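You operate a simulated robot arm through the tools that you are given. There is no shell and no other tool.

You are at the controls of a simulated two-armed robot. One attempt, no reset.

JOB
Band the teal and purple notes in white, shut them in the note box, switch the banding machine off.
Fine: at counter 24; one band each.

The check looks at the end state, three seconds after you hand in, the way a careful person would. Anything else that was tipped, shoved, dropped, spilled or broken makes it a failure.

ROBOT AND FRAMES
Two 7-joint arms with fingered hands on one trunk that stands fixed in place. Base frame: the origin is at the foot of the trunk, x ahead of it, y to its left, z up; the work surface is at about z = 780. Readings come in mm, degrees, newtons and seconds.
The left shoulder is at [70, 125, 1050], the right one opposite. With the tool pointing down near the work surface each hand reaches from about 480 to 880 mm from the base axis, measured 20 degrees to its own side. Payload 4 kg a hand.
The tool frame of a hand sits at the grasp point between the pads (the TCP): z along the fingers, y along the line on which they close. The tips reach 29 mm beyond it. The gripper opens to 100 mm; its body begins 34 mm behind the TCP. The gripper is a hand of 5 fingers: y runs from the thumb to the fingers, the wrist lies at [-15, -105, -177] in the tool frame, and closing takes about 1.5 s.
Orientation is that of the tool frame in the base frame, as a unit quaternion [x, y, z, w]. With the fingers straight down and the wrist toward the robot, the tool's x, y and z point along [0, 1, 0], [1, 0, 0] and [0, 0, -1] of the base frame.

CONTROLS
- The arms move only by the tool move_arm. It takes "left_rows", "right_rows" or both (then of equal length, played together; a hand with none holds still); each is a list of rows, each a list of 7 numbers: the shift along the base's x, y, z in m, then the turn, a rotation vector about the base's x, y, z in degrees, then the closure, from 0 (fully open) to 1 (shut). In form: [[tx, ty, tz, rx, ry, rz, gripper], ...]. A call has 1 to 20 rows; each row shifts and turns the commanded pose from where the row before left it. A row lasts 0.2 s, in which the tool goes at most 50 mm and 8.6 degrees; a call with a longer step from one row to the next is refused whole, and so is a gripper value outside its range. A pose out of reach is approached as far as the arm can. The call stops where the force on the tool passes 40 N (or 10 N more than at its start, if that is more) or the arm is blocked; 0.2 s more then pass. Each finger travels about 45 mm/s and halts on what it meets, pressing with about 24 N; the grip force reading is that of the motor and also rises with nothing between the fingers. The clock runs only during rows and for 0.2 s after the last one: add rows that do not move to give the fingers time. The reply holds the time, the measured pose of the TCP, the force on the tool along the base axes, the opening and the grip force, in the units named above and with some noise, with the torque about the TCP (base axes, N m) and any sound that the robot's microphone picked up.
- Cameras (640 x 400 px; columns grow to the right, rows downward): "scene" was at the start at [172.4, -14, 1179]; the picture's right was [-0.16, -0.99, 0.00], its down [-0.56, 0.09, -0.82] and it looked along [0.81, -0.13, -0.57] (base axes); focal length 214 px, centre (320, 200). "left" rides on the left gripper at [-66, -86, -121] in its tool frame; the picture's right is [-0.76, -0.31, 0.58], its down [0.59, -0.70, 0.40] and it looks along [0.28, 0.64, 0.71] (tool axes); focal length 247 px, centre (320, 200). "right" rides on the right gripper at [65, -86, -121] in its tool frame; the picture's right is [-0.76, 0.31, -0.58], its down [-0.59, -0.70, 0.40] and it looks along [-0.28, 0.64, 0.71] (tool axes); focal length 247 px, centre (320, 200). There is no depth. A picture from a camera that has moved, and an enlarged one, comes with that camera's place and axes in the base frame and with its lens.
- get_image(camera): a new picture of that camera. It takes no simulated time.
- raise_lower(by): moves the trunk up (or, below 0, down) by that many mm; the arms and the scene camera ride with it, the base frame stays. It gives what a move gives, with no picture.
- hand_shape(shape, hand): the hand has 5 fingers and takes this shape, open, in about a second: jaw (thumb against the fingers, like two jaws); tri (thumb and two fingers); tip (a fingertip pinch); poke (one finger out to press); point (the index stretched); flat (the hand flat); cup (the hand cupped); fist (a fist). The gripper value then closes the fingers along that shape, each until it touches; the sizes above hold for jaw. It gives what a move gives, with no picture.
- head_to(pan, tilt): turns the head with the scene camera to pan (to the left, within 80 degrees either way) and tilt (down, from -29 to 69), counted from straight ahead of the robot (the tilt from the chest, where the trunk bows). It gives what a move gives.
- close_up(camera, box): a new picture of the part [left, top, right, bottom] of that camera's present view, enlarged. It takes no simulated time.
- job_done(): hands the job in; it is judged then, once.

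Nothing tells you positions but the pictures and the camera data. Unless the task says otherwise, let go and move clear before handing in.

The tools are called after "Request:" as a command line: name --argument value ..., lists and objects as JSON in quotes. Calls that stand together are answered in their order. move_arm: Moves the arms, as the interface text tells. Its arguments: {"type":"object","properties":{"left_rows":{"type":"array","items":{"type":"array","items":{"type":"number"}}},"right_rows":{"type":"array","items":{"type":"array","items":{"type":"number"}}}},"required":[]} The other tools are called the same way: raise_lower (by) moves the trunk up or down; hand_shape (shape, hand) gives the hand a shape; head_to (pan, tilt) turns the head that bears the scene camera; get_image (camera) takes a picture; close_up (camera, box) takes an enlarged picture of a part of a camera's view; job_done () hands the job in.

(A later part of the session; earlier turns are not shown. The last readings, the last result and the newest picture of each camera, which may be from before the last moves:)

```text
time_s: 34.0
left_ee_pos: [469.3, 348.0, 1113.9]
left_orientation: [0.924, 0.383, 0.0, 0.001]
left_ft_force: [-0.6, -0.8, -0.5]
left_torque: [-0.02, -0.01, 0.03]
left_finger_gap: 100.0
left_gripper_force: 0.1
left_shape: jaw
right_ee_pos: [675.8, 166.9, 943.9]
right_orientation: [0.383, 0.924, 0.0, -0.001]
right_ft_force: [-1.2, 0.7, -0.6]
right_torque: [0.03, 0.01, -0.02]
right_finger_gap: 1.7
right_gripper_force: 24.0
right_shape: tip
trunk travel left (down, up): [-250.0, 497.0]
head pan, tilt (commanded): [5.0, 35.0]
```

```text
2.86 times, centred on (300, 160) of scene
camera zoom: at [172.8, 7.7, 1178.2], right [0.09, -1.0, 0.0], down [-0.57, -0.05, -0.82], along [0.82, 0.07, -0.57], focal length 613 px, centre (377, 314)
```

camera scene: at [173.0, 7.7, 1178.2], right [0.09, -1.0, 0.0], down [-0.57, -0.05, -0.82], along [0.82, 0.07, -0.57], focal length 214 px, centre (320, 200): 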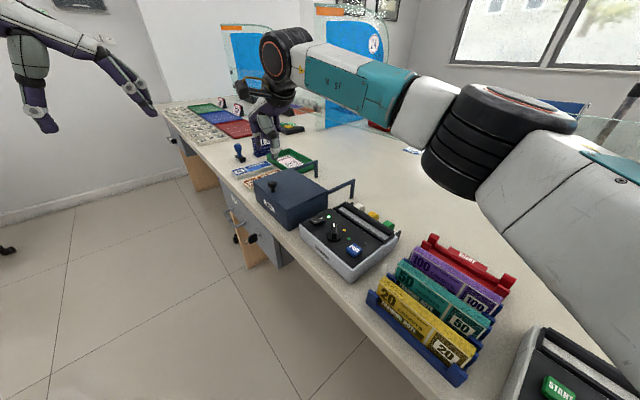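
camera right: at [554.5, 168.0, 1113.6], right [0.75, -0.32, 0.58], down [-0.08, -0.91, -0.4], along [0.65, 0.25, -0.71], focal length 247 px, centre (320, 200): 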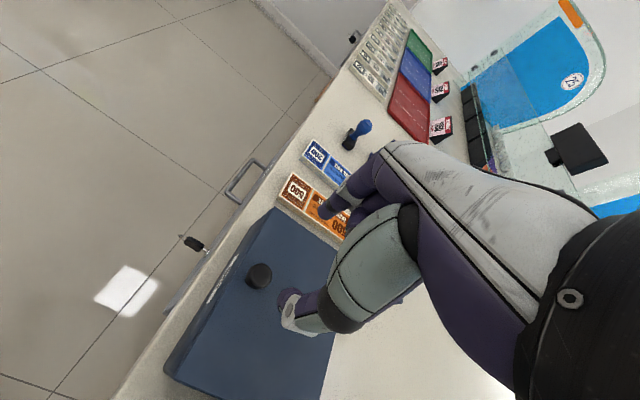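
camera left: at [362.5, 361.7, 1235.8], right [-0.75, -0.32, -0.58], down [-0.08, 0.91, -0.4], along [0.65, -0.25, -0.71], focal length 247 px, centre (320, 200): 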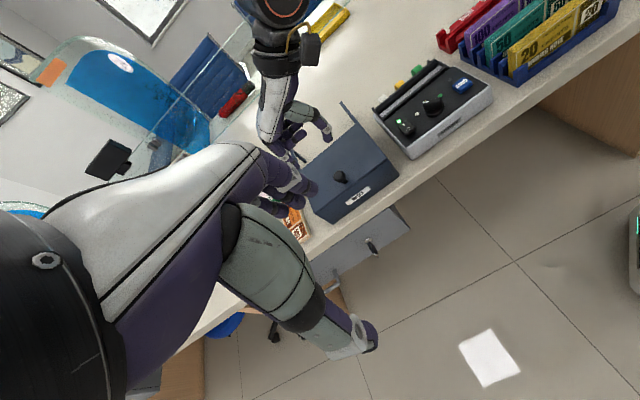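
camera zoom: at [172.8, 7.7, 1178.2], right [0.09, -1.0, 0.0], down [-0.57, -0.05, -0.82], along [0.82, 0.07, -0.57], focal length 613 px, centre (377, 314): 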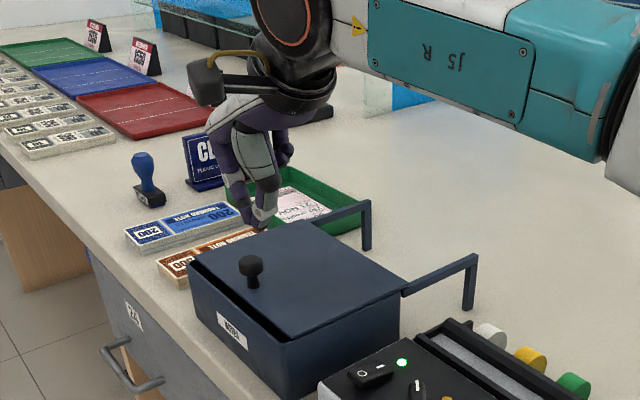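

The pinch slipped off, but the lid seems to be standing slightly ajar. I'll let a second pass to see whether it stays there.

Request:
move_arm --right_rows '[[0, 0, 0.01, 0, 0, 0, 1.0], [0, 0, 0, 0, 0, 0, 0.5], [0, 0, 0, 0, 0, 0, 0.5], [0, 0, 0, 0, 0, 0, 0.5], [0, 0, 0, 0, 0, 0, 0.5]]'

Request:
close_up --camera "left" --box '[290, 90, 410, 220]'

Request:
close_up --camera "scene" --box '[260, 150, 340, 220]'

```text
time_s: 35.2
left_ee_pos: [468.9, 347.4, 1115.1]
left_orientation: [0.924, 0.383, 0.001, 0.0]
left_ft_force: [0.4, 0.4, 0.2]
left_torque: [0.01, 0.01, 0.05]
left_finger_gap: 99.8
left_gripper_force: 0.0
left_shape: jaw
right_ee_pos: [674.3, 168.2, 952.4]
right_orientation: [0.382, 0.924, -0.001, 0.0]
right_ft_force: [-0.7, -0.4, -1.0]
right_torque: [-0.02, -0.02, -0.05]
right_finger_gap: 49.7
right_gripper_force: 0.1
right_shape: tip
trunk travel left (down, up): [-250.0, 497.0]
head pan, tilt (commanded): [5.0, 35.0]
```

```text
3.08 times, centred on (350, 155) of left
camera zoom: at [362.5, 361.7, 1235.8], right [-0.75, -0.32, -0.58], down [-0.08, 0.91, -0.4], along [0.65, -0.25, -0.71], focal length 760 px, centre (228, 338)
```

zoom: 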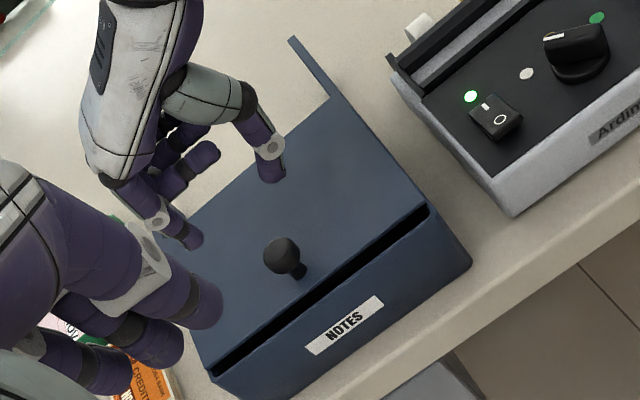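

```text
5.71 times, centred on (300, 185) of scene
camera zoom: at [172.9, 7.8, 1178.1], right [0.09, -1.0, 0.0], down [-0.57, -0.05, -0.82], along [0.82, 0.07, -0.57], focal length 1226 px, centre (434, 286)
```

zoom: 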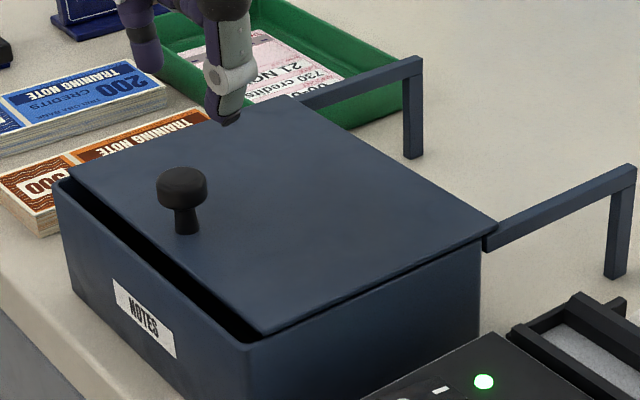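

The lid has slid straight back about 13 mm, so it is a sliding lid and the rear arms are its rails. I'll re-grip the knob, now near (669, 173), and slide it back along n.

Request:
move_arm --right_rows '[[-0.005, 0.005, 0, 0, 0, 0, 0.4], [0, 0, -0.02, 0, 0, 0, 0.4], [0, 0, -0.02, 0, 0, 0, 0.4], [0, 0, -0.018, 0, 0, 0, 0.4], [0, 0, 0, 0, 0, 0, 0.7], [0, 0, 0, 0, 0, 0, 1.0], [0, 0, 0, 0, 0, 0, 1.0], [0, 0, 0, 0, 0, 0, 1.0], [0, 0, 0, 0, 0, 0, 1.0]]'

Request:
close_up --camera "left" --box '[290, 90, 410, 220]'

Request:
close_up --camera "scene" --box '[240, 130, 360, 230]'

```text
time_s: 37.2
left_ee_pos: [469.9, 345.7, 1114.7]
left_orientation: [0.924, 0.383, -0.001, 0.0]
left_ft_force: [0.1, -0.7, -0.1]
left_torque: [0.01, -0.01, 0.01]
left_finger_gap: 99.8
left_gripper_force: 0.0
left_shape: jaw
right_ee_pos: [670.7, 171.6, 894.1]
right_orientation: [0.383, 0.924, 0.0, -0.001]
right_ft_force: [0.1, -0.3, -5.6]
right_torque: [0.0, -0.01, -0.02]
right_finger_gap: 17.3
right_gripper_force: 24.4
right_shape: tip
trunk travel left (down, up): [-250.0, 497.0]
head pan, tilt (commanded): [5.0, 35.0]
```

```text
3.08 times, centred on (350, 155) of left
camera zoom: at [363.0, 361.8, 1235.5], right [-0.75, -0.32, -0.58], down [-0.08, 0.91, -0.4], along [0.65, -0.25, -0.71], focal length 760 px, centre (228, 338)
```

zoom: 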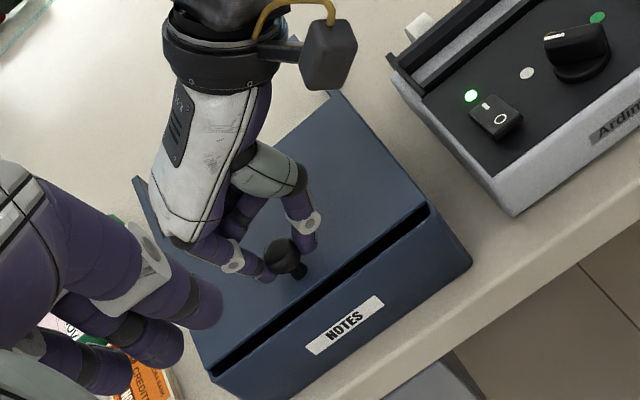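

```text
4.00 times, centred on (300, 180) of scene
camera zoom: at [173.4, 7.8, 1178.0], right [0.09, -1.0, 0.0], down [-0.57, -0.05, -0.82], along [0.82, 0.07, -0.57], focal length 858 px, centre (400, 280)
```

zoom: 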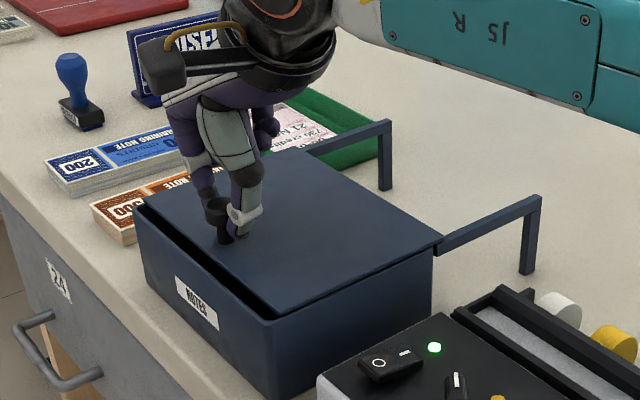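

Request:
move_arm --right_rows '[[0.004, -0.004, 0, 0, 0, 0, 1.0], [0.006, -0.006, 0, 0, 0, 0, 1.0], [0.007, -0.007, 0, 0, 0, 0, 1.0], [0.007, -0.007, 0, 0, 0, 0, 1.0]]'

Request:
close_up --camera "scene" --box '[240, 130, 360, 230]'

```text
time_s: 38.2
left_ee_pos: [469.3, 347.4, 1113.5]
left_orientation: [0.924, 0.382, -0.001, -0.001]
left_ft_force: [0.9, 0.2, 0.2]
left_torque: [0.0, 0.0, 0.0]
left_finger_gap: 99.6
left_gripper_force: 0.0
left_shape: jaw
right_ee_pos: [694.1, 147.4, 894.4]
right_orientation: [0.382, 0.924, 0.0, 0.0]
right_ft_force: [1.7, 0.9, -6.8]
right_torque: [0.08, -0.07, -0.05]
right_finger_gap: 17.1
right_gripper_force: 24.1
right_shape: tip
trunk travel left (down, up): [-250.0, 497.0]
head pan, tilt (commanded): [5.0, 35.0]
```

```text
4.00 times, centred on (300, 180) of scene
camera zoom: at [173.7, 8.0, 1178.0], right [0.09, -1.0, 0.0], down [-0.57, -0.05, -0.82], along [0.82, 0.07, -0.57], focal length 858 px, centre (400, 280)
```

zoom: 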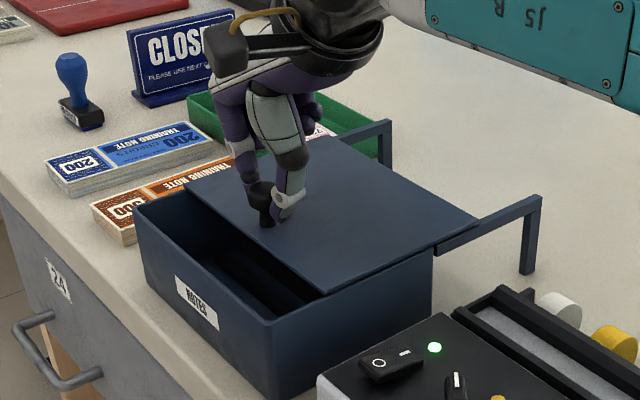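

Request:
move_arm --right_rows '[[0.006, -0.006, 0, 0, 0, 0, 1.0], [0.007, -0.007, 0, 0, 0, 0, 1.0], [0.007, -0.007, 0, 0, 0, 0, 1.0], [0.007, -0.007, 0, 0, 0, 0, 1.0], [0.006, -0.006, 0, 0, 0, 0, 1.0], [0.004, -0.004, 0, 0, 0, 0, 1.0]]'

Request:
close_up --camera "scene" --box '[240, 130, 400, 230]'

Request:
close_up --camera "left" --box '[290, 70, 430, 220]'

```text
time_s: 39.6
left_ee_pos: [470.7, 348.1, 1114.3]
left_orientation: [0.924, 0.382, -0.001, 0.0]
left_ft_force: [0.0, -0.1, 0.2]
left_torque: [0.02, 0.04, -0.02]
left_finger_gap: 100.0
left_gripper_force: 0.1
left_shape: jaw
right_ee_pos: [700.6, 142.2, 893.7]
right_orientation: [0.384, 0.924, -0.001, -0.001]
right_ft_force: [0.3, 1.0, -8.7]
right_torque: [0.03, -0.05, -0.02]
right_finger_gap: 17.1
right_gripper_force: 24.3
right_shape: tip
right hand out of reach, approached as far as the arm can: row 2, 3, 4, 5, 6
trunk travel left (down, up): [-250.0, 497.0]
head pan, tilt (commanded): [5.0, 35.0]
```

```text
4.00 times, centred on (320, 180) of scene
camera zoom: at [173.8, 8.0, 1177.9], right [0.09, -1.0, 0.0], down [-0.57, -0.05, -0.82], along [0.82, 0.07, -0.57], focal length 858 px, centre (320, 280)
```

zoom: 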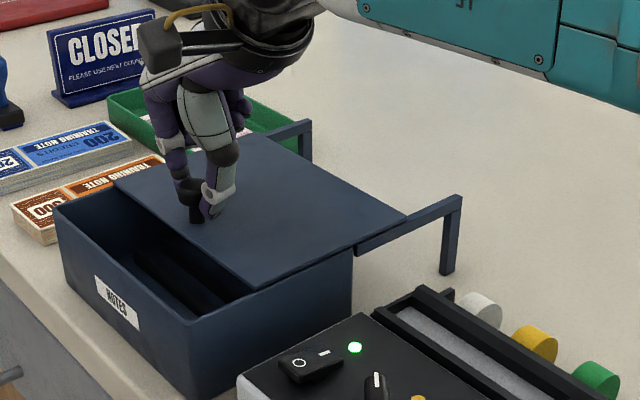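

```text
2.67 times, centred on (360, 145) of left
camera zoom: at [363.4, 362.0, 1235.4], right [-0.75, -0.32, -0.58], down [-0.08, 0.91, -0.4], along [0.65, -0.25, -0.71], focal length 659 px, centre (213, 347)
```

zoom: 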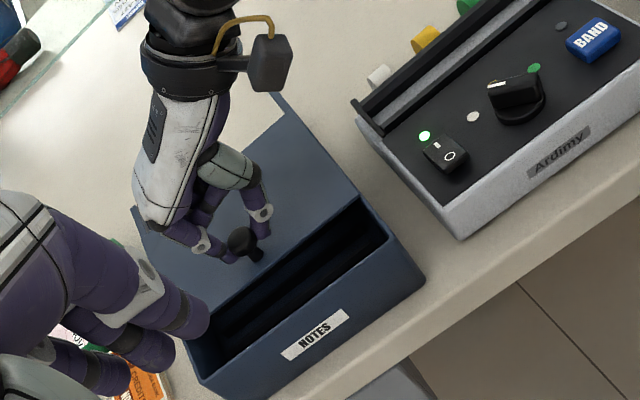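

The right arm runs out of reach with the lid about half open. I'll let go, bring the right hand home, and finish pushing the lid with the left index.

Request:
move_arm --right_rows '[[0, 0, 0, 0, 0, 0, 0.4], [0, 0, 0, 0, 0, 0, 0.4], [0, 0, 0, 0, 0, 0, 0.4], [0, 0, 0.03, 0, 0, 0, 0.4], [0, 0, 0.04, 0, 0, 0, 0.4], [0, 0, 0.04, 0, 0, 0, 0.4], [-0.01, -0.03, 0.02, 0, 0, -3, 0.4], [-0.016, -0.038, 0.014, 0, 0, -4, 0.4], [-0.016, -0.038, 0.014, 0, 0, -4, 0.4], [-0.016, -0.038, 0.014, 0, 0, -4, 0.4], [-0.018, -0.038, 0.014, 0, 0, -4, 0.4], [-0.018, -0.038, 0.014, 0, 0, -4, 0.4], [-0.018, -0.038, 0.014, 0, 0, -4, 0.4], [-0.018, -0.038, 0.014, 0, 0, -4, 0.4], [-0.018, -0.038, 0.014, 0, 0, -4, 0.4], [-0.02, -0.038, 0.014, 0, 0, -5, 0.4], [-0.02, -0.025, 0.0, 0, 0, -5, 0.4]]'

Request:
hand_shape --shape "point" --hand "left"

Request:
head_to --pan -10 --tilt 45

Request:
get_image --camera "scene"

Request:
close_up --camera "scene" --box '[180, 90, 340, 210]'

Request:
get_image --camera "left"

```text
time_s: 43.2
left_ee_pos: [470.0, 346.6, 1114.0]
left_orientation: [0.924, 0.383, 0.0, 0.0]
left_ft_force: [0.3, -0.4, -0.2]
left_torque: [0.03, 0.04, -0.02]
left_finger_gap: 99.9
left_gripper_force: 0.1
left_shape: jaw
right_ee_pos: [511.2, -256.5, 1060.4]
right_orientation: [0.708, 0.706, 0.0, 0.0]
right_ft_force: [0.1, 0.0, -0.5]
right_torque: [-0.01, 0.0, 0.0]
right_finger_gap: 59.7
right_gripper_force: 0.0
right_shape: tip
right hand out of reach, approached as far as the arm can: row 4, 5, 6
trunk travel left (down, up): [-250.0, 497.0]
head pan, tilt (commanded): [5.0, 35.0]
```

```text
time_s: 44.1
left_ee_pos: [468.9, 346.9, 1114.6]
left_orientation: [0.924, 0.383, 0.0, 0.0]
left_ft_force: [0.6, 0.4, 1.1]
left_torque: [0.03, 0.06, -0.01]
left_finger_gap: 93.3
left_gripper_force: 0.0
left_shape: point
right_ee_pos: [512.0, -256.8, 1060.5]
right_orientation: [0.707, 0.707, 0.0, -0.001]
right_ft_force: [-0.9, 0.2, 0.2]
right_torque: [0.02, 0.01, -0.01]
right_finger_gap: 59.8
right_gripper_force: 0.1
right_shape: tip
trunk travel left (down, up): [-250.0, 497.0]
head pan, tilt (commanded): [5.0, 35.0]
```

```text
time_s: 44.9
left_ee_pos: [469.9, 347.9, 1113.4]
left_orientation: [0.924, 0.383, 0.0, 0.0]
left_ft_force: [0.2, 0.5, 0.3]
left_torque: [0.02, -0.02, 0.02]
left_finger_gap: 93.2
left_gripper_force: 0.1
left_shape: point
right_ee_pos: [511.1, -256.0, 1059.7]
right_orientation: [0.707, 0.708, -0.001, 0.0]
right_ft_force: [0.9, -0.7, -1.1]
right_torque: [0.0, 0.0, 0.03]
right_finger_gap: 59.9
right_gripper_force: 0.0
right_shape: tip
trunk travel left (down, up): [-250.0, 497.0]
head pan, tilt (commanded): [-10.0, 45.0]
```

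```text
taken
camera scene: at [165.2, -14.1, 1163.4], right [-0.17, -0.98, 0.0], down [-0.7, 0.12, -0.71], along [0.7, -0.12, -0.71], focal length 214 px, centre (320, 200)
```

scene: 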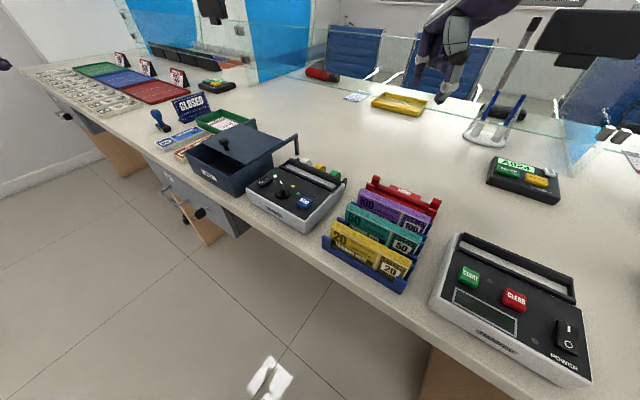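

```text
3.33 times, centred on (260, 150) of scene
camera zoom: at [165.2, -14.1, 1163.4], right [-0.17, -0.98, 0.0], down [-0.7, 0.12, -0.71], along [0.7, -0.12, -0.71], focal length 715 px, centre (520, 367)
```

zoom: 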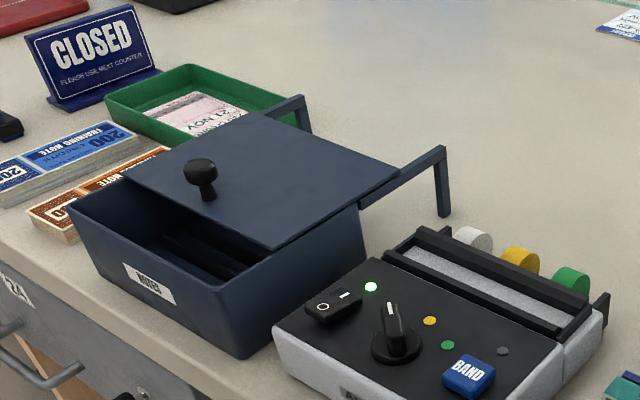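

```text
taken
camera left: at [362.4, 361.6, 1235.9], right [-0.75, -0.32, -0.58], down [-0.08, 0.91, -0.4], along [0.65, -0.25, -0.71], focal length 247 px, centre (320, 200)
```

left: 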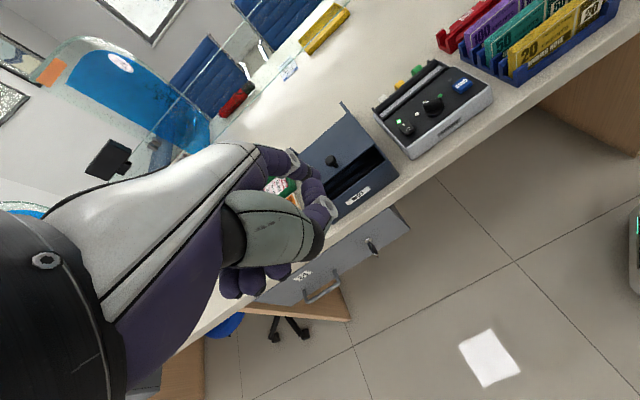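

The box interior is now visible, with some dark dividers inside. The knob is at about (701, 143). I'll bring the left index behind the knob on its near side and push further along n.

Request:
move_arm --left_rows '[[0.024, -0.017, -0.025, 0, 0, 0, 0], [0.024, -0.017, -0.025, 0, 0, 0, 0], [0.024, -0.017, -0.025, 0, 0, 0, 0], [0.024, -0.017, -0.025, 0, 0, 0, 0], [0.024, -0.017, -0.025, 0, 0, 0, 0], [0.024, -0.017, -0.025, 0, 0, 0, 0], [0.022, -0.015, -0.025, 0, 0, 0, 0], [0, 0, -0.02, 0, 0, 0, 0], [0, 0, -0.02, 0, 0, 0, 0], [0, 0, 0, 0, 0, 0, 0]]'

Request:
close_up --camera "scene" --box '[180, 90, 340, 210]'

Request:
close_up --camera "left" --box '[240, 100, 440, 300]'

Request:
get_image --camera "right"

```text
time_s: 47.1
left_ee_pos: [636.4, 228.5, 899.1]
left_orientation: [0.924, 0.383, 0.0, -0.001]
left_ft_force: [0.2, 1.4, 0.7]
left_torque: [-0.03, -0.04, -0.01]
left_finger_gap: 93.0
left_gripper_force: 0.1
left_shape: point
right_ee_pos: [510.1, -256.9, 1060.8]
right_orientation: [0.708, 0.707, 0.0, 0.0]
right_ft_force: [0.0, 1.2, -1.0]
right_torque: [0.0, -0.01, -0.03]
right_finger_gap: 59.9
right_gripper_force: 0.0
right_shape: tip
trunk travel left (down, up): [-250.0, 497.0]
head pan, tilt (commanded): [-10.0, 45.0]
```

```text
3.33 times, centred on (260, 150) of scene
camera zoom: at [165.3, -14.3, 1163.3], right [-0.17, -0.98, 0.0], down [-0.7, 0.12, -0.71], along [0.7, -0.12, -0.71], focal length 715 px, centre (520, 367)
```

zoom: 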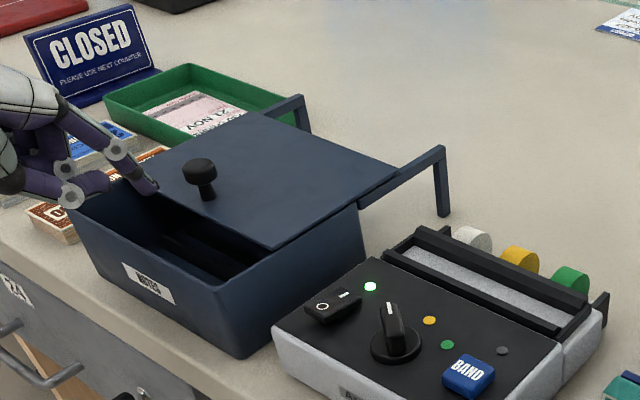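

```text
2.00 times, centred on (340, 200) of left
camera zoom: at [529.3, 243.4, 1020.5], right [-0.75, -0.32, -0.58], down [-0.08, 0.91, -0.4], along [0.65, -0.25, -0.71], focal length 494 px, centre (280, 200)
```

zoom: 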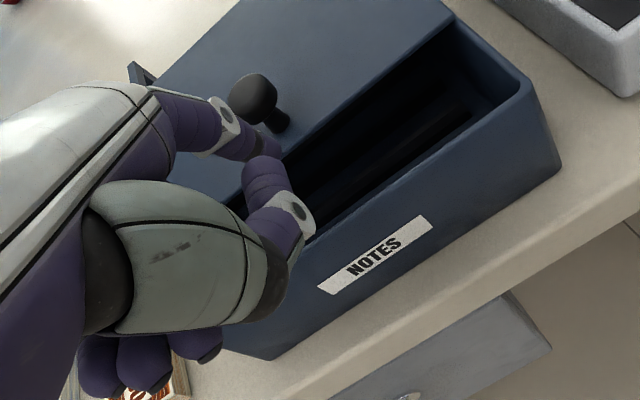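

```text
taken
camera right: at [426.2, -191.1, 1181.9], right [0.31, -0.76, 0.58], down [-0.7, -0.59, -0.4], along [0.64, -0.28, -0.71], focal length 247 px, centre (320, 200)
```

right: 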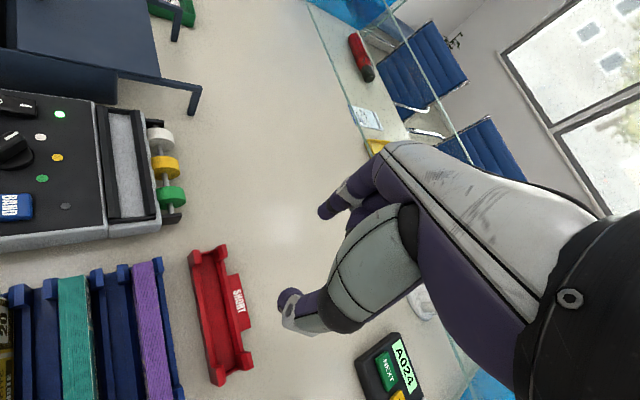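

Request:
move_arm --left_rows '[[0, 0, -0.014, 0, 0, 0, 0], [0.006, -0.006, 0, 0, 0, 0, 0], [0.006, -0.006, 0, 0, 0, 0, 0], [0.005, -0.005, 0, 0, 0, 0, 0], [0.005, -0.005, 0, 0, 0, 0, 0], [0.005, -0.005, 0, 0, 0, 0, 0]]'

Request:
close_up --camera "scene" --box '[180, 90, 340, 210]'

Request:
close_up --camera "left" --box '[240, 100, 440, 300]'

```text
time_s: 48.5
left_ee_pos: [664.3, 201.3, 884.6]
left_orientation: [0.924, 0.382, 0.0, 0.0]
left_ft_force: [-0.7, 0.8, -0.9]
left_torque: [0.03, 0.0, 0.02]
left_finger_gap: 93.4
left_gripper_force: 0.1
left_shape: point
right_ee_pos: [511.1, -257.1, 1061.3]
right_orientation: [0.707, 0.707, -0.002, -0.001]
right_ft_force: [0.0, -0.4, 1.2]
right_torque: [0.01, -0.02, 0.02]
right_finger_gap: 60.1
right_gripper_force: 0.1
right_shape: tip
trunk travel left (down, up): [-250.0, 497.0]
head pan, tilt (commanded): [-10.0, 45.0]
```

```text
3.33 times, centred on (260, 150) of scene
camera zoom: at [165.3, -14.3, 1163.3], right [-0.17, -0.98, 0.0], down [-0.7, 0.12, -0.71], along [0.7, -0.12, -0.71], focal length 715 px, centre (520, 367)
```

zoom: 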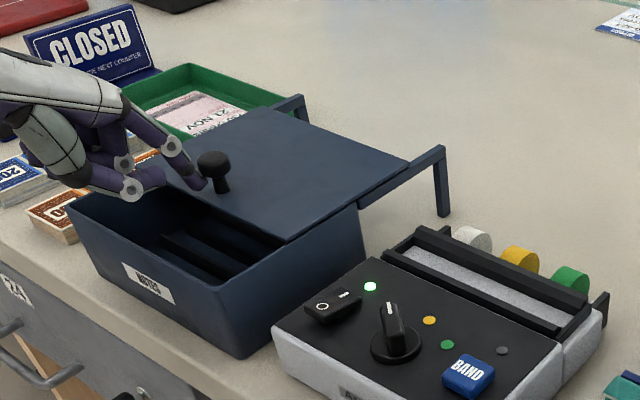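

```text
2.00 times, centred on (340, 200) of left
camera zoom: at [556.6, 215.8, 1006.3], right [-0.75, -0.32, -0.58], down [-0.08, 0.91, -0.4], along [0.65, -0.25, -0.71], focal length 494 px, centre (280, 200)
```

zoom: 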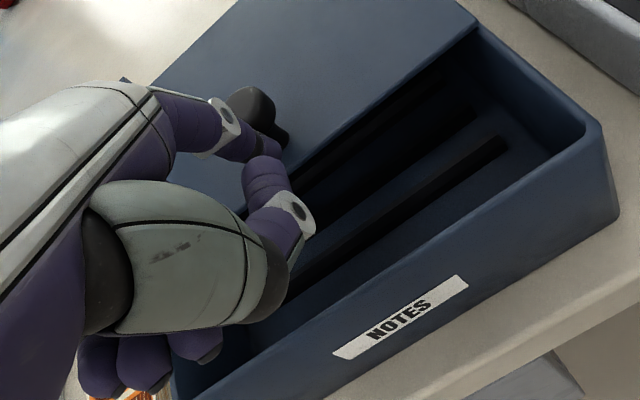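

The lid is sliding under the left finger with almost no force. I'll continue another 42 mm or so, watching for an end stop.

Request:
move_arm --left_rows '[[0.005, -0.005, 0, 0, 0, 0, 0], [0.005, -0.005, 0, 0, 0, 0, 0], [0.005, -0.005, 0, 0, 0, 0, 0], [0.005, -0.005, 0, 0, 0, 0, 0], [0.004, -0.004, 0, 0, 0, 0, 0], [0.003, -0.003, 0, 0, 0, 0, 0], [0.003, -0.003, 0, 0, 0, 0, 0]]'

Request:
close_up --camera "scene" --box '[180, 90, 340, 210]'

Request:
close_up --camera "left" --box '[240, 100, 480, 300]'

```text
time_s: 50.1
left_ee_pos: [694.0, 171.2, 884.3]
left_orientation: [0.924, 0.383, 0.001, 0.0]
left_ft_force: [0.0, 0.4, -0.7]
left_torque: [-0.01, 0.04, -0.01]
left_finger_gap: 93.1
left_gripper_force: 0.1
left_shape: point
right_ee_pos: [512.2, -257.1, 1060.0]
right_orientation: [0.708, 0.706, -0.001, 0.0]
right_ft_force: [0.4, -0.6, 0.5]
right_torque: [-0.01, 0.0, 0.0]
right_finger_gap: 60.0
right_gripper_force: 0.1
right_shape: tip
trunk travel left (down, up): [-250.0, 497.0]
head pan, tilt (commanded): [-10.0, 45.0]
```

```text
3.33 times, centred on (260, 150) of scene
camera zoom: at [165.3, -14.3, 1163.3], right [-0.17, -0.98, 0.0], down [-0.7, 0.12, -0.71], along [0.7, -0.12, -0.71], focal length 715 px, centre (520, 367)
```

zoom: 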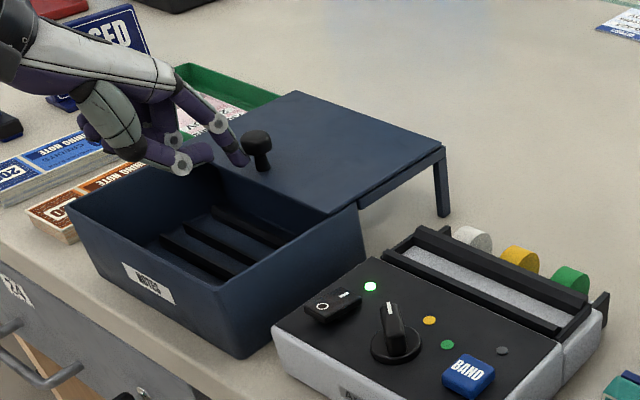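

```text
2.00 times, centred on (360, 200) of left
camera zoom: at [586.7, 186.1, 1006.6], right [-0.75, -0.32, -0.58], down [-0.08, 0.91, -0.4], along [0.65, -0.25, -0.71], focal length 494 px, centre (240, 200)
```

zoom: 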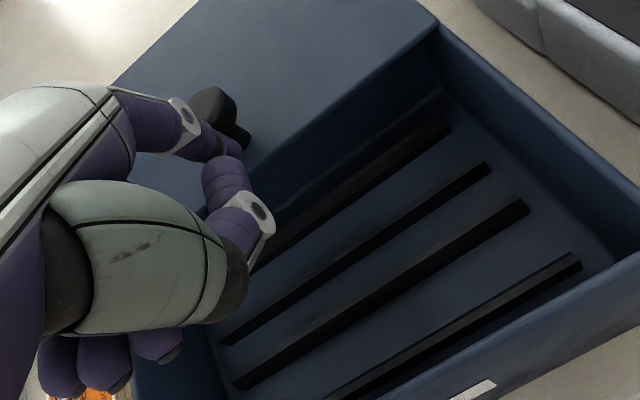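

The lid is open by about 105 mm. The box floor has four ridges forming two slots, centred near (709, 125) and (672, 163). I want a bit more opening for the fingers at the rear slot, so I'll push gently further.

Request:
move_arm --left_rows '[[0.003, -0.003, 0, 0, 0, 0, 0], [0.003, -0.003, 0, 0, 0, 0, 0], [0.003, -0.003, 0, 0, 0, 0, 0], [0.003, -0.003, 0, 0, 0, 0, 0], [0, 0, 0, 0, 0, 0, 0]]'

Request:
close_up --camera "scene" --box '[180, 90, 340, 210]'

Request:
close_up --camera "right" --box '[0, 0, 220, 140]'

```text
time_s: 51.3
left_ee_pos: [706.1, 158.9, 885.5]
left_orientation: [0.924, 0.382, 0.0, 0.0]
left_ft_force: [-1.8, 2.0, -0.9]
left_torque: [0.02, 0.04, -0.04]
left_finger_gap: 93.3
left_gripper_force: 0.0
left_shape: point
right_ee_pos: [511.7, -255.5, 1061.2]
right_orientation: [0.707, 0.707, 0.001, 0.001]
right_ft_force: [-0.1, -0.2, 0.0]
right_torque: [-0.02, 0.03, -0.02]
right_finger_gap: 59.8
right_gripper_force: 0.0
right_shape: tip
trunk travel left (down, up): [-250.0, 497.0]
head pan, tilt (commanded): [-10.0, 45.0]
```

```text
3.33 times, centred on (260, 150) of scene
camera zoom: at [165.1, -14.1, 1163.3], right [-0.17, -0.98, 0.0], down [-0.7, 0.12, -0.71], along [0.7, -0.12, -0.71], focal length 715 px, centre (520, 367)
```

zoom: 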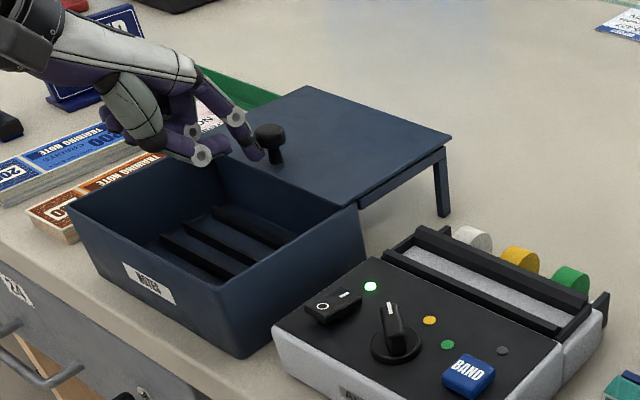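

```text
2.86 times, centred on (110, 70) of right
camera zoom: at [426.0, -190.9, 1182.0], right [0.31, -0.76, 0.58], down [-0.7, -0.59, -0.4], along [0.64, -0.28, -0.71], focal length 706 px, centre (920, 571)
```

zoom: 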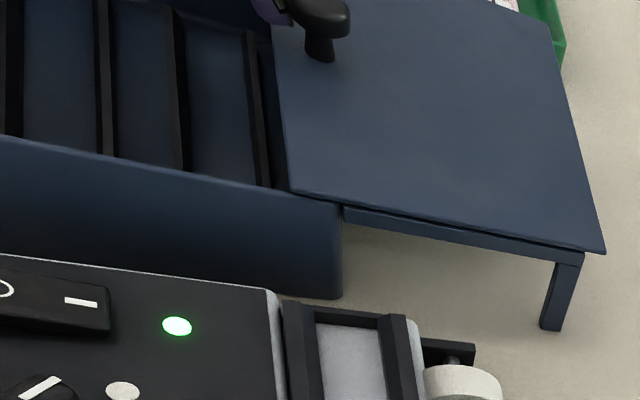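

The lid is far enough open, with a slight 2 N resistance now. I'll back off, rise, and go look at the teal pack from close above.

Request:
move_arm --left_rows '[[-0.008, 0.008, 0, 0, 0, 0, 0], [-0.01, 0.01, 0.005, 0, 0, 0, 0], [0, 0, 0.03, 0, 0, 0, 0], [0, 0, 0.04, 0, 0, 0, 0], [0, 0, 0.04, 0, 0, 0, 0], [-0.02, 0.0, 0.04, 0, 0, 0, 0]]'

Request:
hand_shape --shape "jaw" --hand "left"

Request:
close_up --camera "scene" --box '[180, 90, 340, 210]'

Request:
close_up --camera "right" --box '[0, 230, 240, 400]'

Request:
head_to --pan -30 --tilt 55

Request:
get_image --camera "scene"

```text
time_s: 52.7
left_ee_pos: [666.5, 178.2, 1040.7]
left_orientation: [0.924, 0.383, -0.001, -0.001]
left_ft_force: [0.5, -0.1, 0.5]
left_torque: [-0.01, 0.0, -0.01]
left_finger_gap: 93.2
left_gripper_force: 0.1
left_shape: point
right_ee_pos: [512.2, -256.1, 1062.1]
right_orientation: [0.707, 0.707, 0.0, -0.001]
right_ft_force: [-0.2, -0.8, 0.6]
right_torque: [0.02, -0.03, 0.01]
right_finger_gap: 59.6
right_gripper_force: 0.2
right_shape: tip
trunk travel left (down, up): [-250.0, 497.0]
head pan, tilt (commanded): [-10.0, 45.0]
```

```text
time_s: 53.6
left_ee_pos: [667.3, 178.6, 1038.6]
left_orientation: [0.924, 0.382, 0.0, -0.001]
left_ft_force: [-0.3, 0.1, -0.1]
left_torque: [0.0, -0.03, 0.0]
left_finger_gap: 99.9
left_gripper_force: 0.0
left_shape: jaw
right_ee_pos: [510.6, -256.2, 1061.6]
right_orientation: [0.707, 0.707, 0.0, -0.001]
right_ft_force: [0.4, -0.3, -0.4]
right_torque: [0.02, -0.02, -0.01]
right_finger_gap: 59.8
right_gripper_force: 0.1
right_shape: tip
trunk travel left (down, up): [-250.0, 497.0]
head pan, tilt (commanded): [-10.0, 45.0]
```

```text
3.33 times, centred on (260, 150) of scene
camera zoom: at [165.3, -14.3, 1163.3], right [-0.17, -0.98, 0.0], down [-0.7, 0.12, -0.71], along [0.7, -0.12, -0.71], focal length 715 px, centre (520, 367)
```

zoom: 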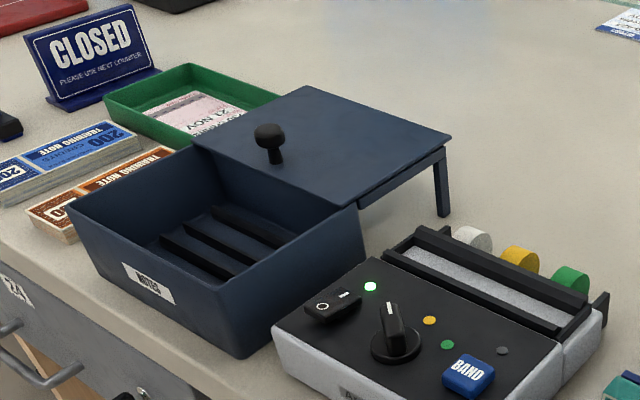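

```text
2.35 times, centred on (120, 315) of right
camera zoom: at [426.2, -191.1, 1181.8], right [0.31, -0.76, 0.58], down [-0.7, -0.59, -0.4], along [0.64, -0.28, -0.71], focal length 581 px, centre (791, -71)
```

zoom: 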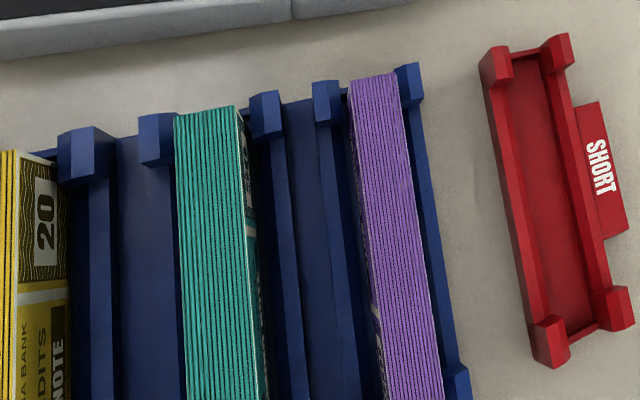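

```text
time_s: 54.4
left_ee_pos: [665.5, 178.5, 1040.0]
left_orientation: [0.924, 0.383, 0.0, -0.001]
left_ft_force: [1.0, 0.5, -0.4]
left_torque: [-0.01, 0.01, -0.01]
left_finger_gap: 99.8
left_gripper_force: 0.1
left_shape: jaw
right_ee_pos: [511.3, -256.2, 1059.9]
right_orientation: [0.706, 0.708, 0.0, 0.0]
right_ft_force: [0.5, 0.3, -0.2]
right_torque: [-0.02, 0.03, -0.01]
right_finger_gap: 59.7
right_gripper_force: 0.1
right_shape: tip
trunk travel left (down, up): [-250.0, 497.0]
head pan, tilt (commanded): [-30.0, 55.0]
```

```text
taken
camera scene: at [147.7, -36.2, 1149.9], right [-0.5, -0.87, 0.0], down [-0.71, 0.41, -0.57], along [0.5, -0.29, -0.82], focal length 214 px, centre (320, 200)
```

scene: 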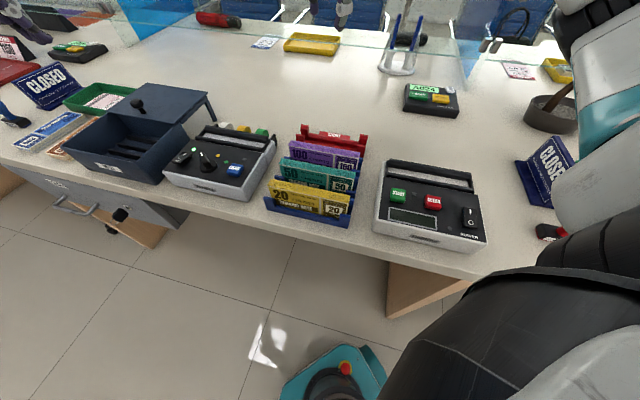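

Request:
close_up --camera "scene" --box '[255, 115, 385, 235]'

Request:
close_up --camera "left" --box '[440, 0, 640, 160]'

```text
3.33 times, centred on (320, 175) of scene
camera zoom: at [147.7, -36.2, 1149.9], right [-0.5, -0.87, 0.0], down [-0.71, 0.41, -0.57], along [0.5, -0.29, -0.82], focal length 715 px, centre (320, 283)
```

zoom: 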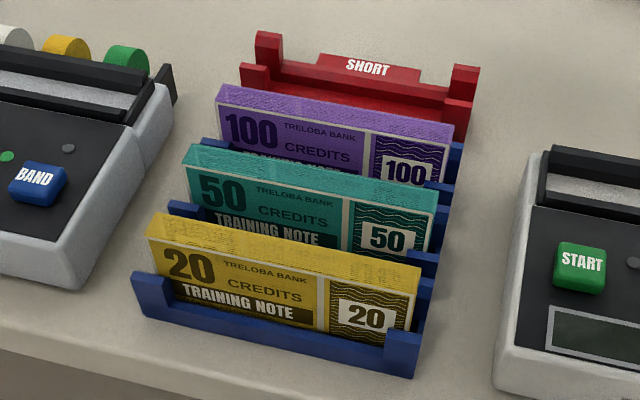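

```text
2.50 times, centred on (540, 80) of left
camera zoom: at [560.1, 192.6, 1160.2], right [-0.75, -0.32, -0.58], down [-0.08, 0.91, -0.4], along [0.65, -0.25, -0.71], focal length 617 px, centre (-230, 500)
```

zoom: 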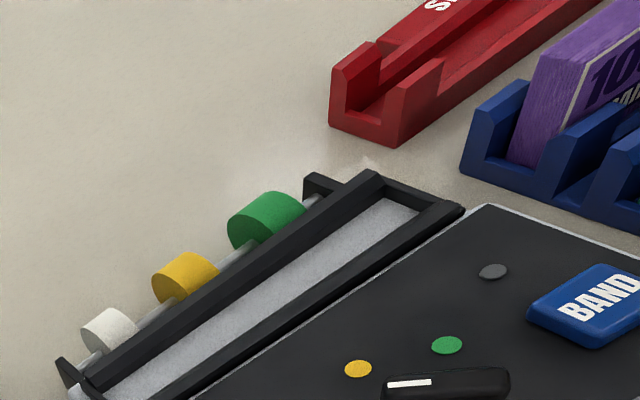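

Triangulating, the teal pack's top centre is at about (400, -173, 846) and the purple's at about (440, -214, 846), each about 148 × 16 mm. I'll first move the right arm well aside, then hover the left hand over teal.

Request:
move_arm --right_rows '[[-0.005, -0.032, 0.015, 0, 0, 0, 0.4], [-0.005, -0.032, 0.015, 0, 0, 0, 0.4], [-0.005, -0.032, 0.015, 0, 0, 0, 0.4], [-0.005, -0.032, 0.015, 0, 0, 0, 0.4], [-0.005, -0.032, 0.015, 0, 0, 0, 0.4], [-0.005, -0.032, 0.015, 0, 0, 0, 0.4]]'

Request:
move_arm --left_rows '[[-0.022, -0.029, 0, 0, 0, 0, 0], [-0.022, -0.029, 0, 0, 0, 0, 0], [-0.022, -0.029, 0, 0, 0, 0, 0], [-0.022, -0.029, 0, 0, 0, 0, 0], [-0.022, -0.029, 0, 0, 0, 0, 0], [-0.022, -0.029, 0, 0, 0, 0, 0], [-0.022, -0.029, 0, 0, 0, 0, 0.3], [-0.022, -0.029, 0, 0, 0, 0, 0.6], [-0.022, -0.029, -0.02, 0, 0, 0, 0.6], [-0.022, -0.029, -0.02, 0, 0, 0, 0.6], [-0.022, -0.029, -0.02, 0, 0, 0, 0.6], [-0.024, -0.032, -0.02, 0, 0, 0, 0.6], [0, 0, 0, 0, 0, 0, 0.6]]'

Request:
get_image --camera "scene"

Request:
get_image --camera "left"

Request:
get_image --camera "right"

```text
time_s: 55.8
left_ee_pos: [667.0, 177.4, 1038.4]
left_orientation: [0.924, 0.383, 0.0, -0.001]
left_ft_force: [0.4, 0.0, -0.7]
left_torque: [0.05, 0.02, 0.02]
left_finger_gap: 100.1
left_gripper_force: 0.0
left_shape: jaw
right_ee_pos: [481.5, -448.6, 1151.6]
right_orientation: [0.707, 0.707, -0.001, 0.0]
right_ft_force: [-0.6, 0.3, 0.7]
right_torque: [0.03, 0.02, -0.01]
right_finger_gap: 59.6
right_gripper_force: 0.0
right_shape: tip
trunk travel left (down, up): [-250.0, 497.0]
head pan, tilt (commanded): [-30.0, 55.0]
```

```text
time_s: 58.6
left_ee_pos: [399.7, -174.8, 961.3]
left_orientation: [0.924, 0.382, 0.0, 0.0]
left_ft_force: [-0.1, 0.1, -0.5]
left_torque: [-0.01, -0.02, -0.02]
left_finger_gap: 40.4
left_gripper_force: 0.0
left_shape: jaw
right_ee_pos: [480.7, -447.6, 1151.4]
right_orientation: [0.707, 0.708, 0.0, 0.0]
right_ft_force: [-0.6, -0.4, -0.4]
right_torque: [0.0, 0.03, -0.01]
right_finger_gap: 60.1
right_gripper_force: 0.1
right_shape: tip
trunk travel left (down, up): [-250.0, 497.0]
head pan, tilt (commanded): [-30.0, 55.0]
```

```text
taken
camera scene: at [147.6, -36.4, 1149.9], right [-0.5, -0.87, 0.0], down [-0.71, 0.41, -0.57], along [0.5, -0.29, -0.82], focal length 214 px, centre (320, 200)
```

scene: 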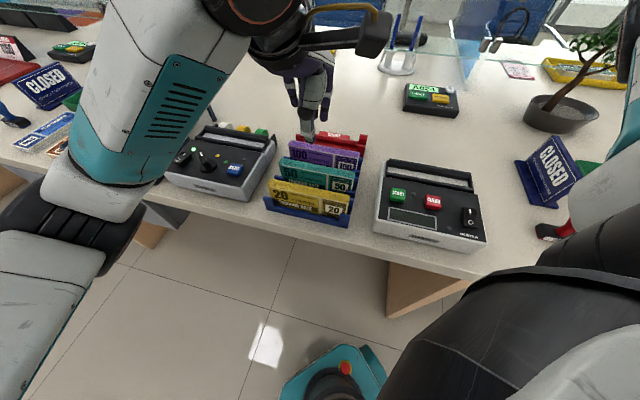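

```text
taken
camera left: at [293.3, -159.7, 1081.7], right [-0.75, -0.32, -0.58], down [-0.08, 0.91, -0.4], along [0.65, -0.25, -0.71], focal length 247 px, centre (320, 200)
```

left: 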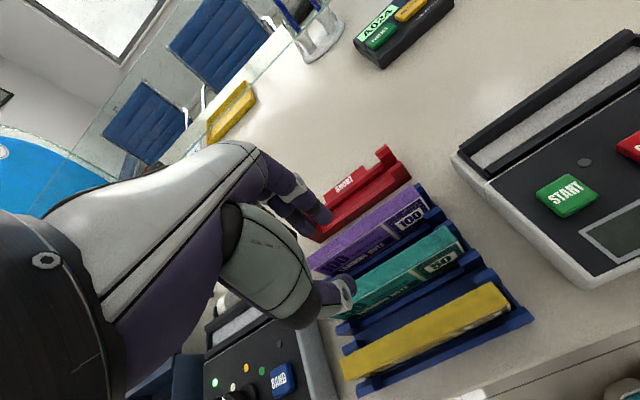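

```text
taken
camera right: at [396.6, -382.6, 1272.3], right [0.31, -0.76, 0.58], down [-0.7, -0.59, -0.4], along [0.64, -0.28, -0.71], focal length 247 px, centre (320, 200)
```

right: 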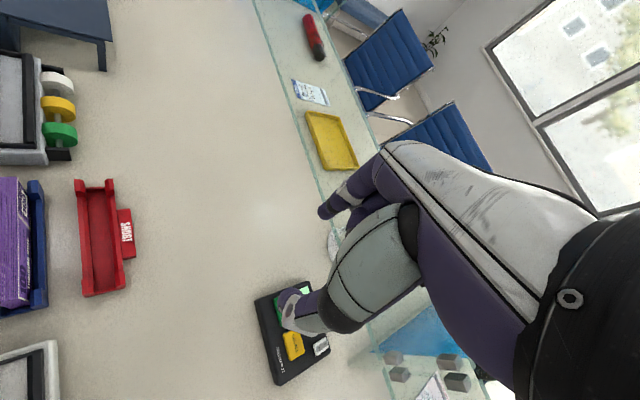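

Request:
close_up --camera "scene" --box '[250, 60, 390, 230]'

Request:
close_up --camera "left" --box '[240, 130, 540, 400]'

```text
2.35 times, centred on (320, 145) of scene
camera zoom: at [147.6, -36.4, 1149.9], right [-0.5, -0.87, 0.0], down [-0.71, 0.41, -0.57], along [0.5, -0.29, -0.82], focal length 505 px, centre (320, 329)
```

zoom: 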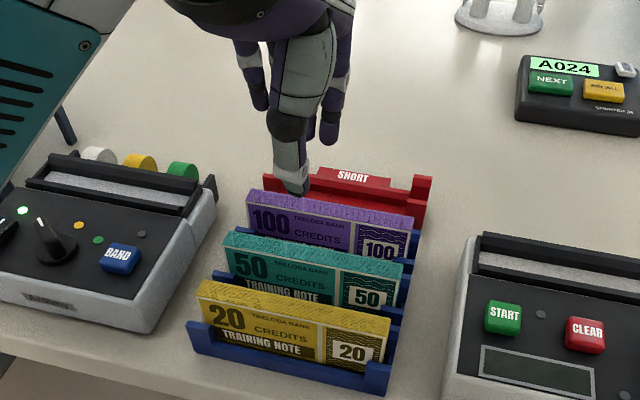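

```text
1.48 times, centred on (390, 265) of left
camera zoom: at [293.3, -159.7, 1081.7], right [-0.75, -0.32, -0.58], down [-0.08, 0.91, -0.4], along [0.65, -0.25, -0.71], focal length 366 px, centre (216, 104)
```

zoom: 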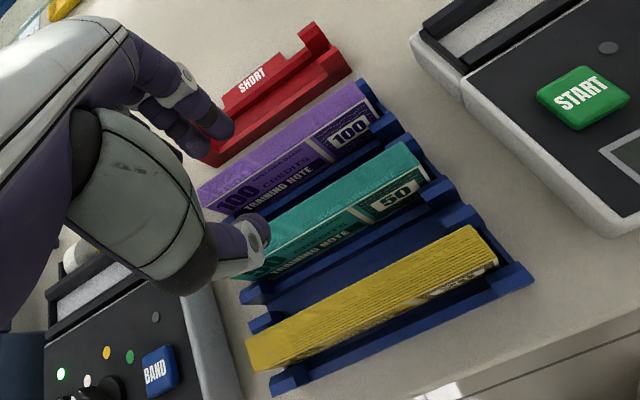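

Request:
move_arm --left_rows '[[-0.0005, 0.001, -0.025, 0, 0, 0, 0.6], [0, 0, -0.025, 0, 0, 0, 0.6], [0, 0, -0.02, 0, 0, 0, 0.6], [0, 0, -0.012, 0, 0, 0, 0.6], [0, 0, 0, 0, 0, 0, 0.6]]'

Request:
close_up --camera "scene" --box '[270, 110, 380, 230]'

Request:
close_up --camera "left" --box '[240, 130, 540, 400]'

```text
time_s: 59.8
left_ee_pos: [400.5, -173.4, 877.9]
left_orientation: [0.924, 0.383, 0.0, -0.001]
left_ft_force: [0.2, 0.6, -0.9]
left_torque: [0.01, 0.0, 0.02]
left_finger_gap: 40.3
left_gripper_force: 0.0
left_shape: jaw
right_ee_pos: [481.7, -448.1, 1151.7]
right_orientation: [0.707, 0.707, 0.0, 0.0]
right_ft_force: [0.1, 0.2, 0.2]
right_torque: [0.01, 0.0, 0.02]
right_finger_gap: 60.0
right_gripper_force: 0.0
right_shape: tip
trunk travel left (down, up): [-250.0, 497.0]
head pan, tilt (commanded): [-30.0, 55.0]
```

```text
3.33 times, centred on (325, 170) of scene
camera zoom: at [147.6, -36.4, 1149.9], right [-0.5, -0.87, 0.0], down [-0.71, 0.41, -0.57], along [0.5, -0.29, -0.82], focal length 715 px, centre (303, 300)
```

zoom: 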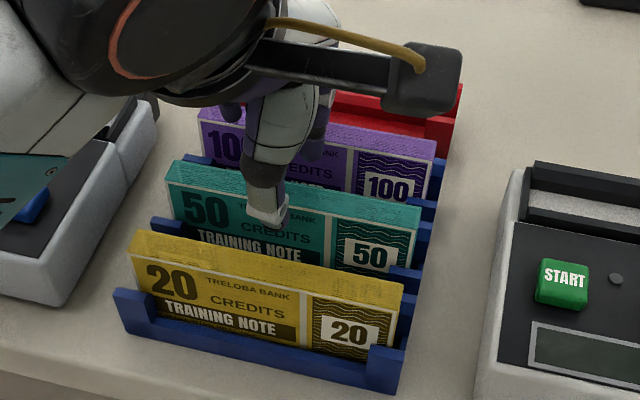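

```text
1.48 times, centred on (390, 265) of left
camera zoom: at [293.7, -158.4, 999.5], right [-0.75, -0.32, -0.58], down [-0.08, 0.91, -0.4], along [0.65, -0.25, -0.71], focal length 366 px, centre (216, 104)
```

zoom: 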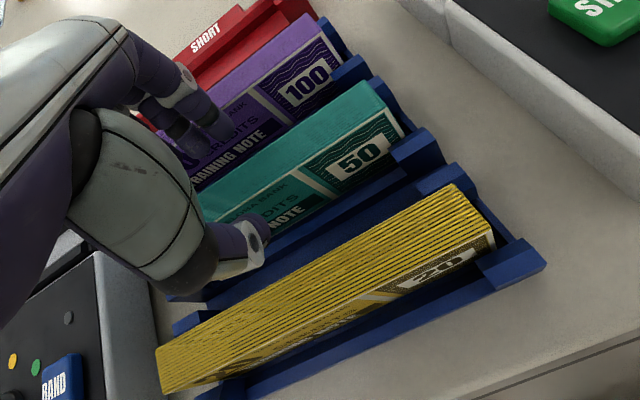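

Thumb and fingers straddle the teal pack, clear of yellow and purple. I'll descend about 32 mm and close.

Request:
move_arm --left_rows '[[0, 0, -0.01, 0, 0, 0, 0.6], [0, 0, -0.01, 0, 0, 0, 0.6], [0, 0, -0.008, 0, 0, 0, 0.6], [0, 0, -0.004, 0, 0, 0, 0.6], [0, 0, 0, 0, 0, 0, 0.6]]'

Request:
close_up --camera "scene" --box '[270, 110, 380, 230]'

Request:
close_up --camera "left" --box '[240, 130, 540, 400]'

```text
time_s: 61.0
left_ee_pos: [400.3, -171.9, 845.0]
left_orientation: [0.924, 0.383, 0.001, -0.001]
left_ft_force: [0.1, -0.4, 0.1]
left_torque: [-0.02, -0.02, 0.02]
left_finger_gap: 40.0
left_gripper_force: 0.0
left_shape: jaw
right_ee_pos: [482.3, -447.5, 1150.6]
right_orientation: [0.708, 0.706, 0.0, -0.001]
right_ft_force: [-0.3, 0.1, 0.5]
right_torque: [0.0, 0.02, 0.02]
right_finger_gap: 59.8
right_gripper_force: 0.2
right_shape: tip
trunk travel left (down, up): [-250.0, 497.0]
head pan, tilt (commanded): [-30.0, 55.0]
```

```text
3.33 times, centred on (325, 170) of scene
camera zoom: at [147.5, -36.4, 1149.9], right [-0.5, -0.87, 0.0], down [-0.71, 0.41, -0.57], along [0.5, -0.29, -0.82], focal length 715 px, centre (303, 300)
```

zoom: 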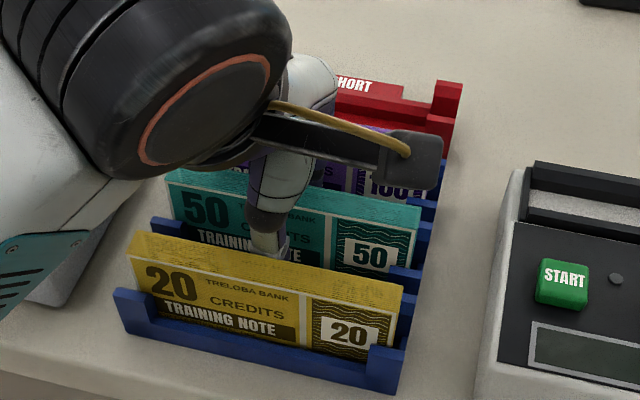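

```text
1.48 times, centred on (390, 265) of left
camera zoom: at [293.6, -158.1, 967.3], right [-0.75, -0.32, -0.58], down [-0.08, 0.91, -0.4], along [0.65, -0.25, -0.71], focal length 366 px, centre (216, 104)
```

zoom: 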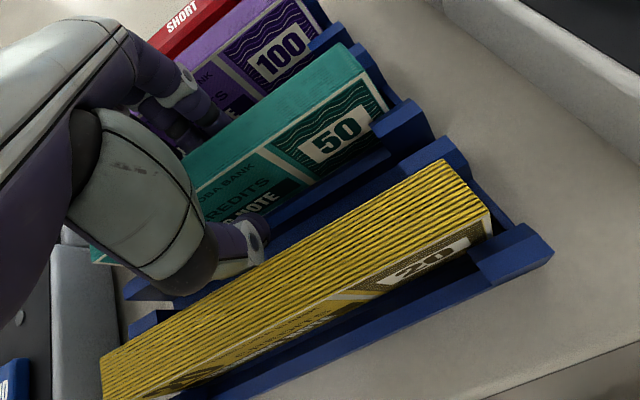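

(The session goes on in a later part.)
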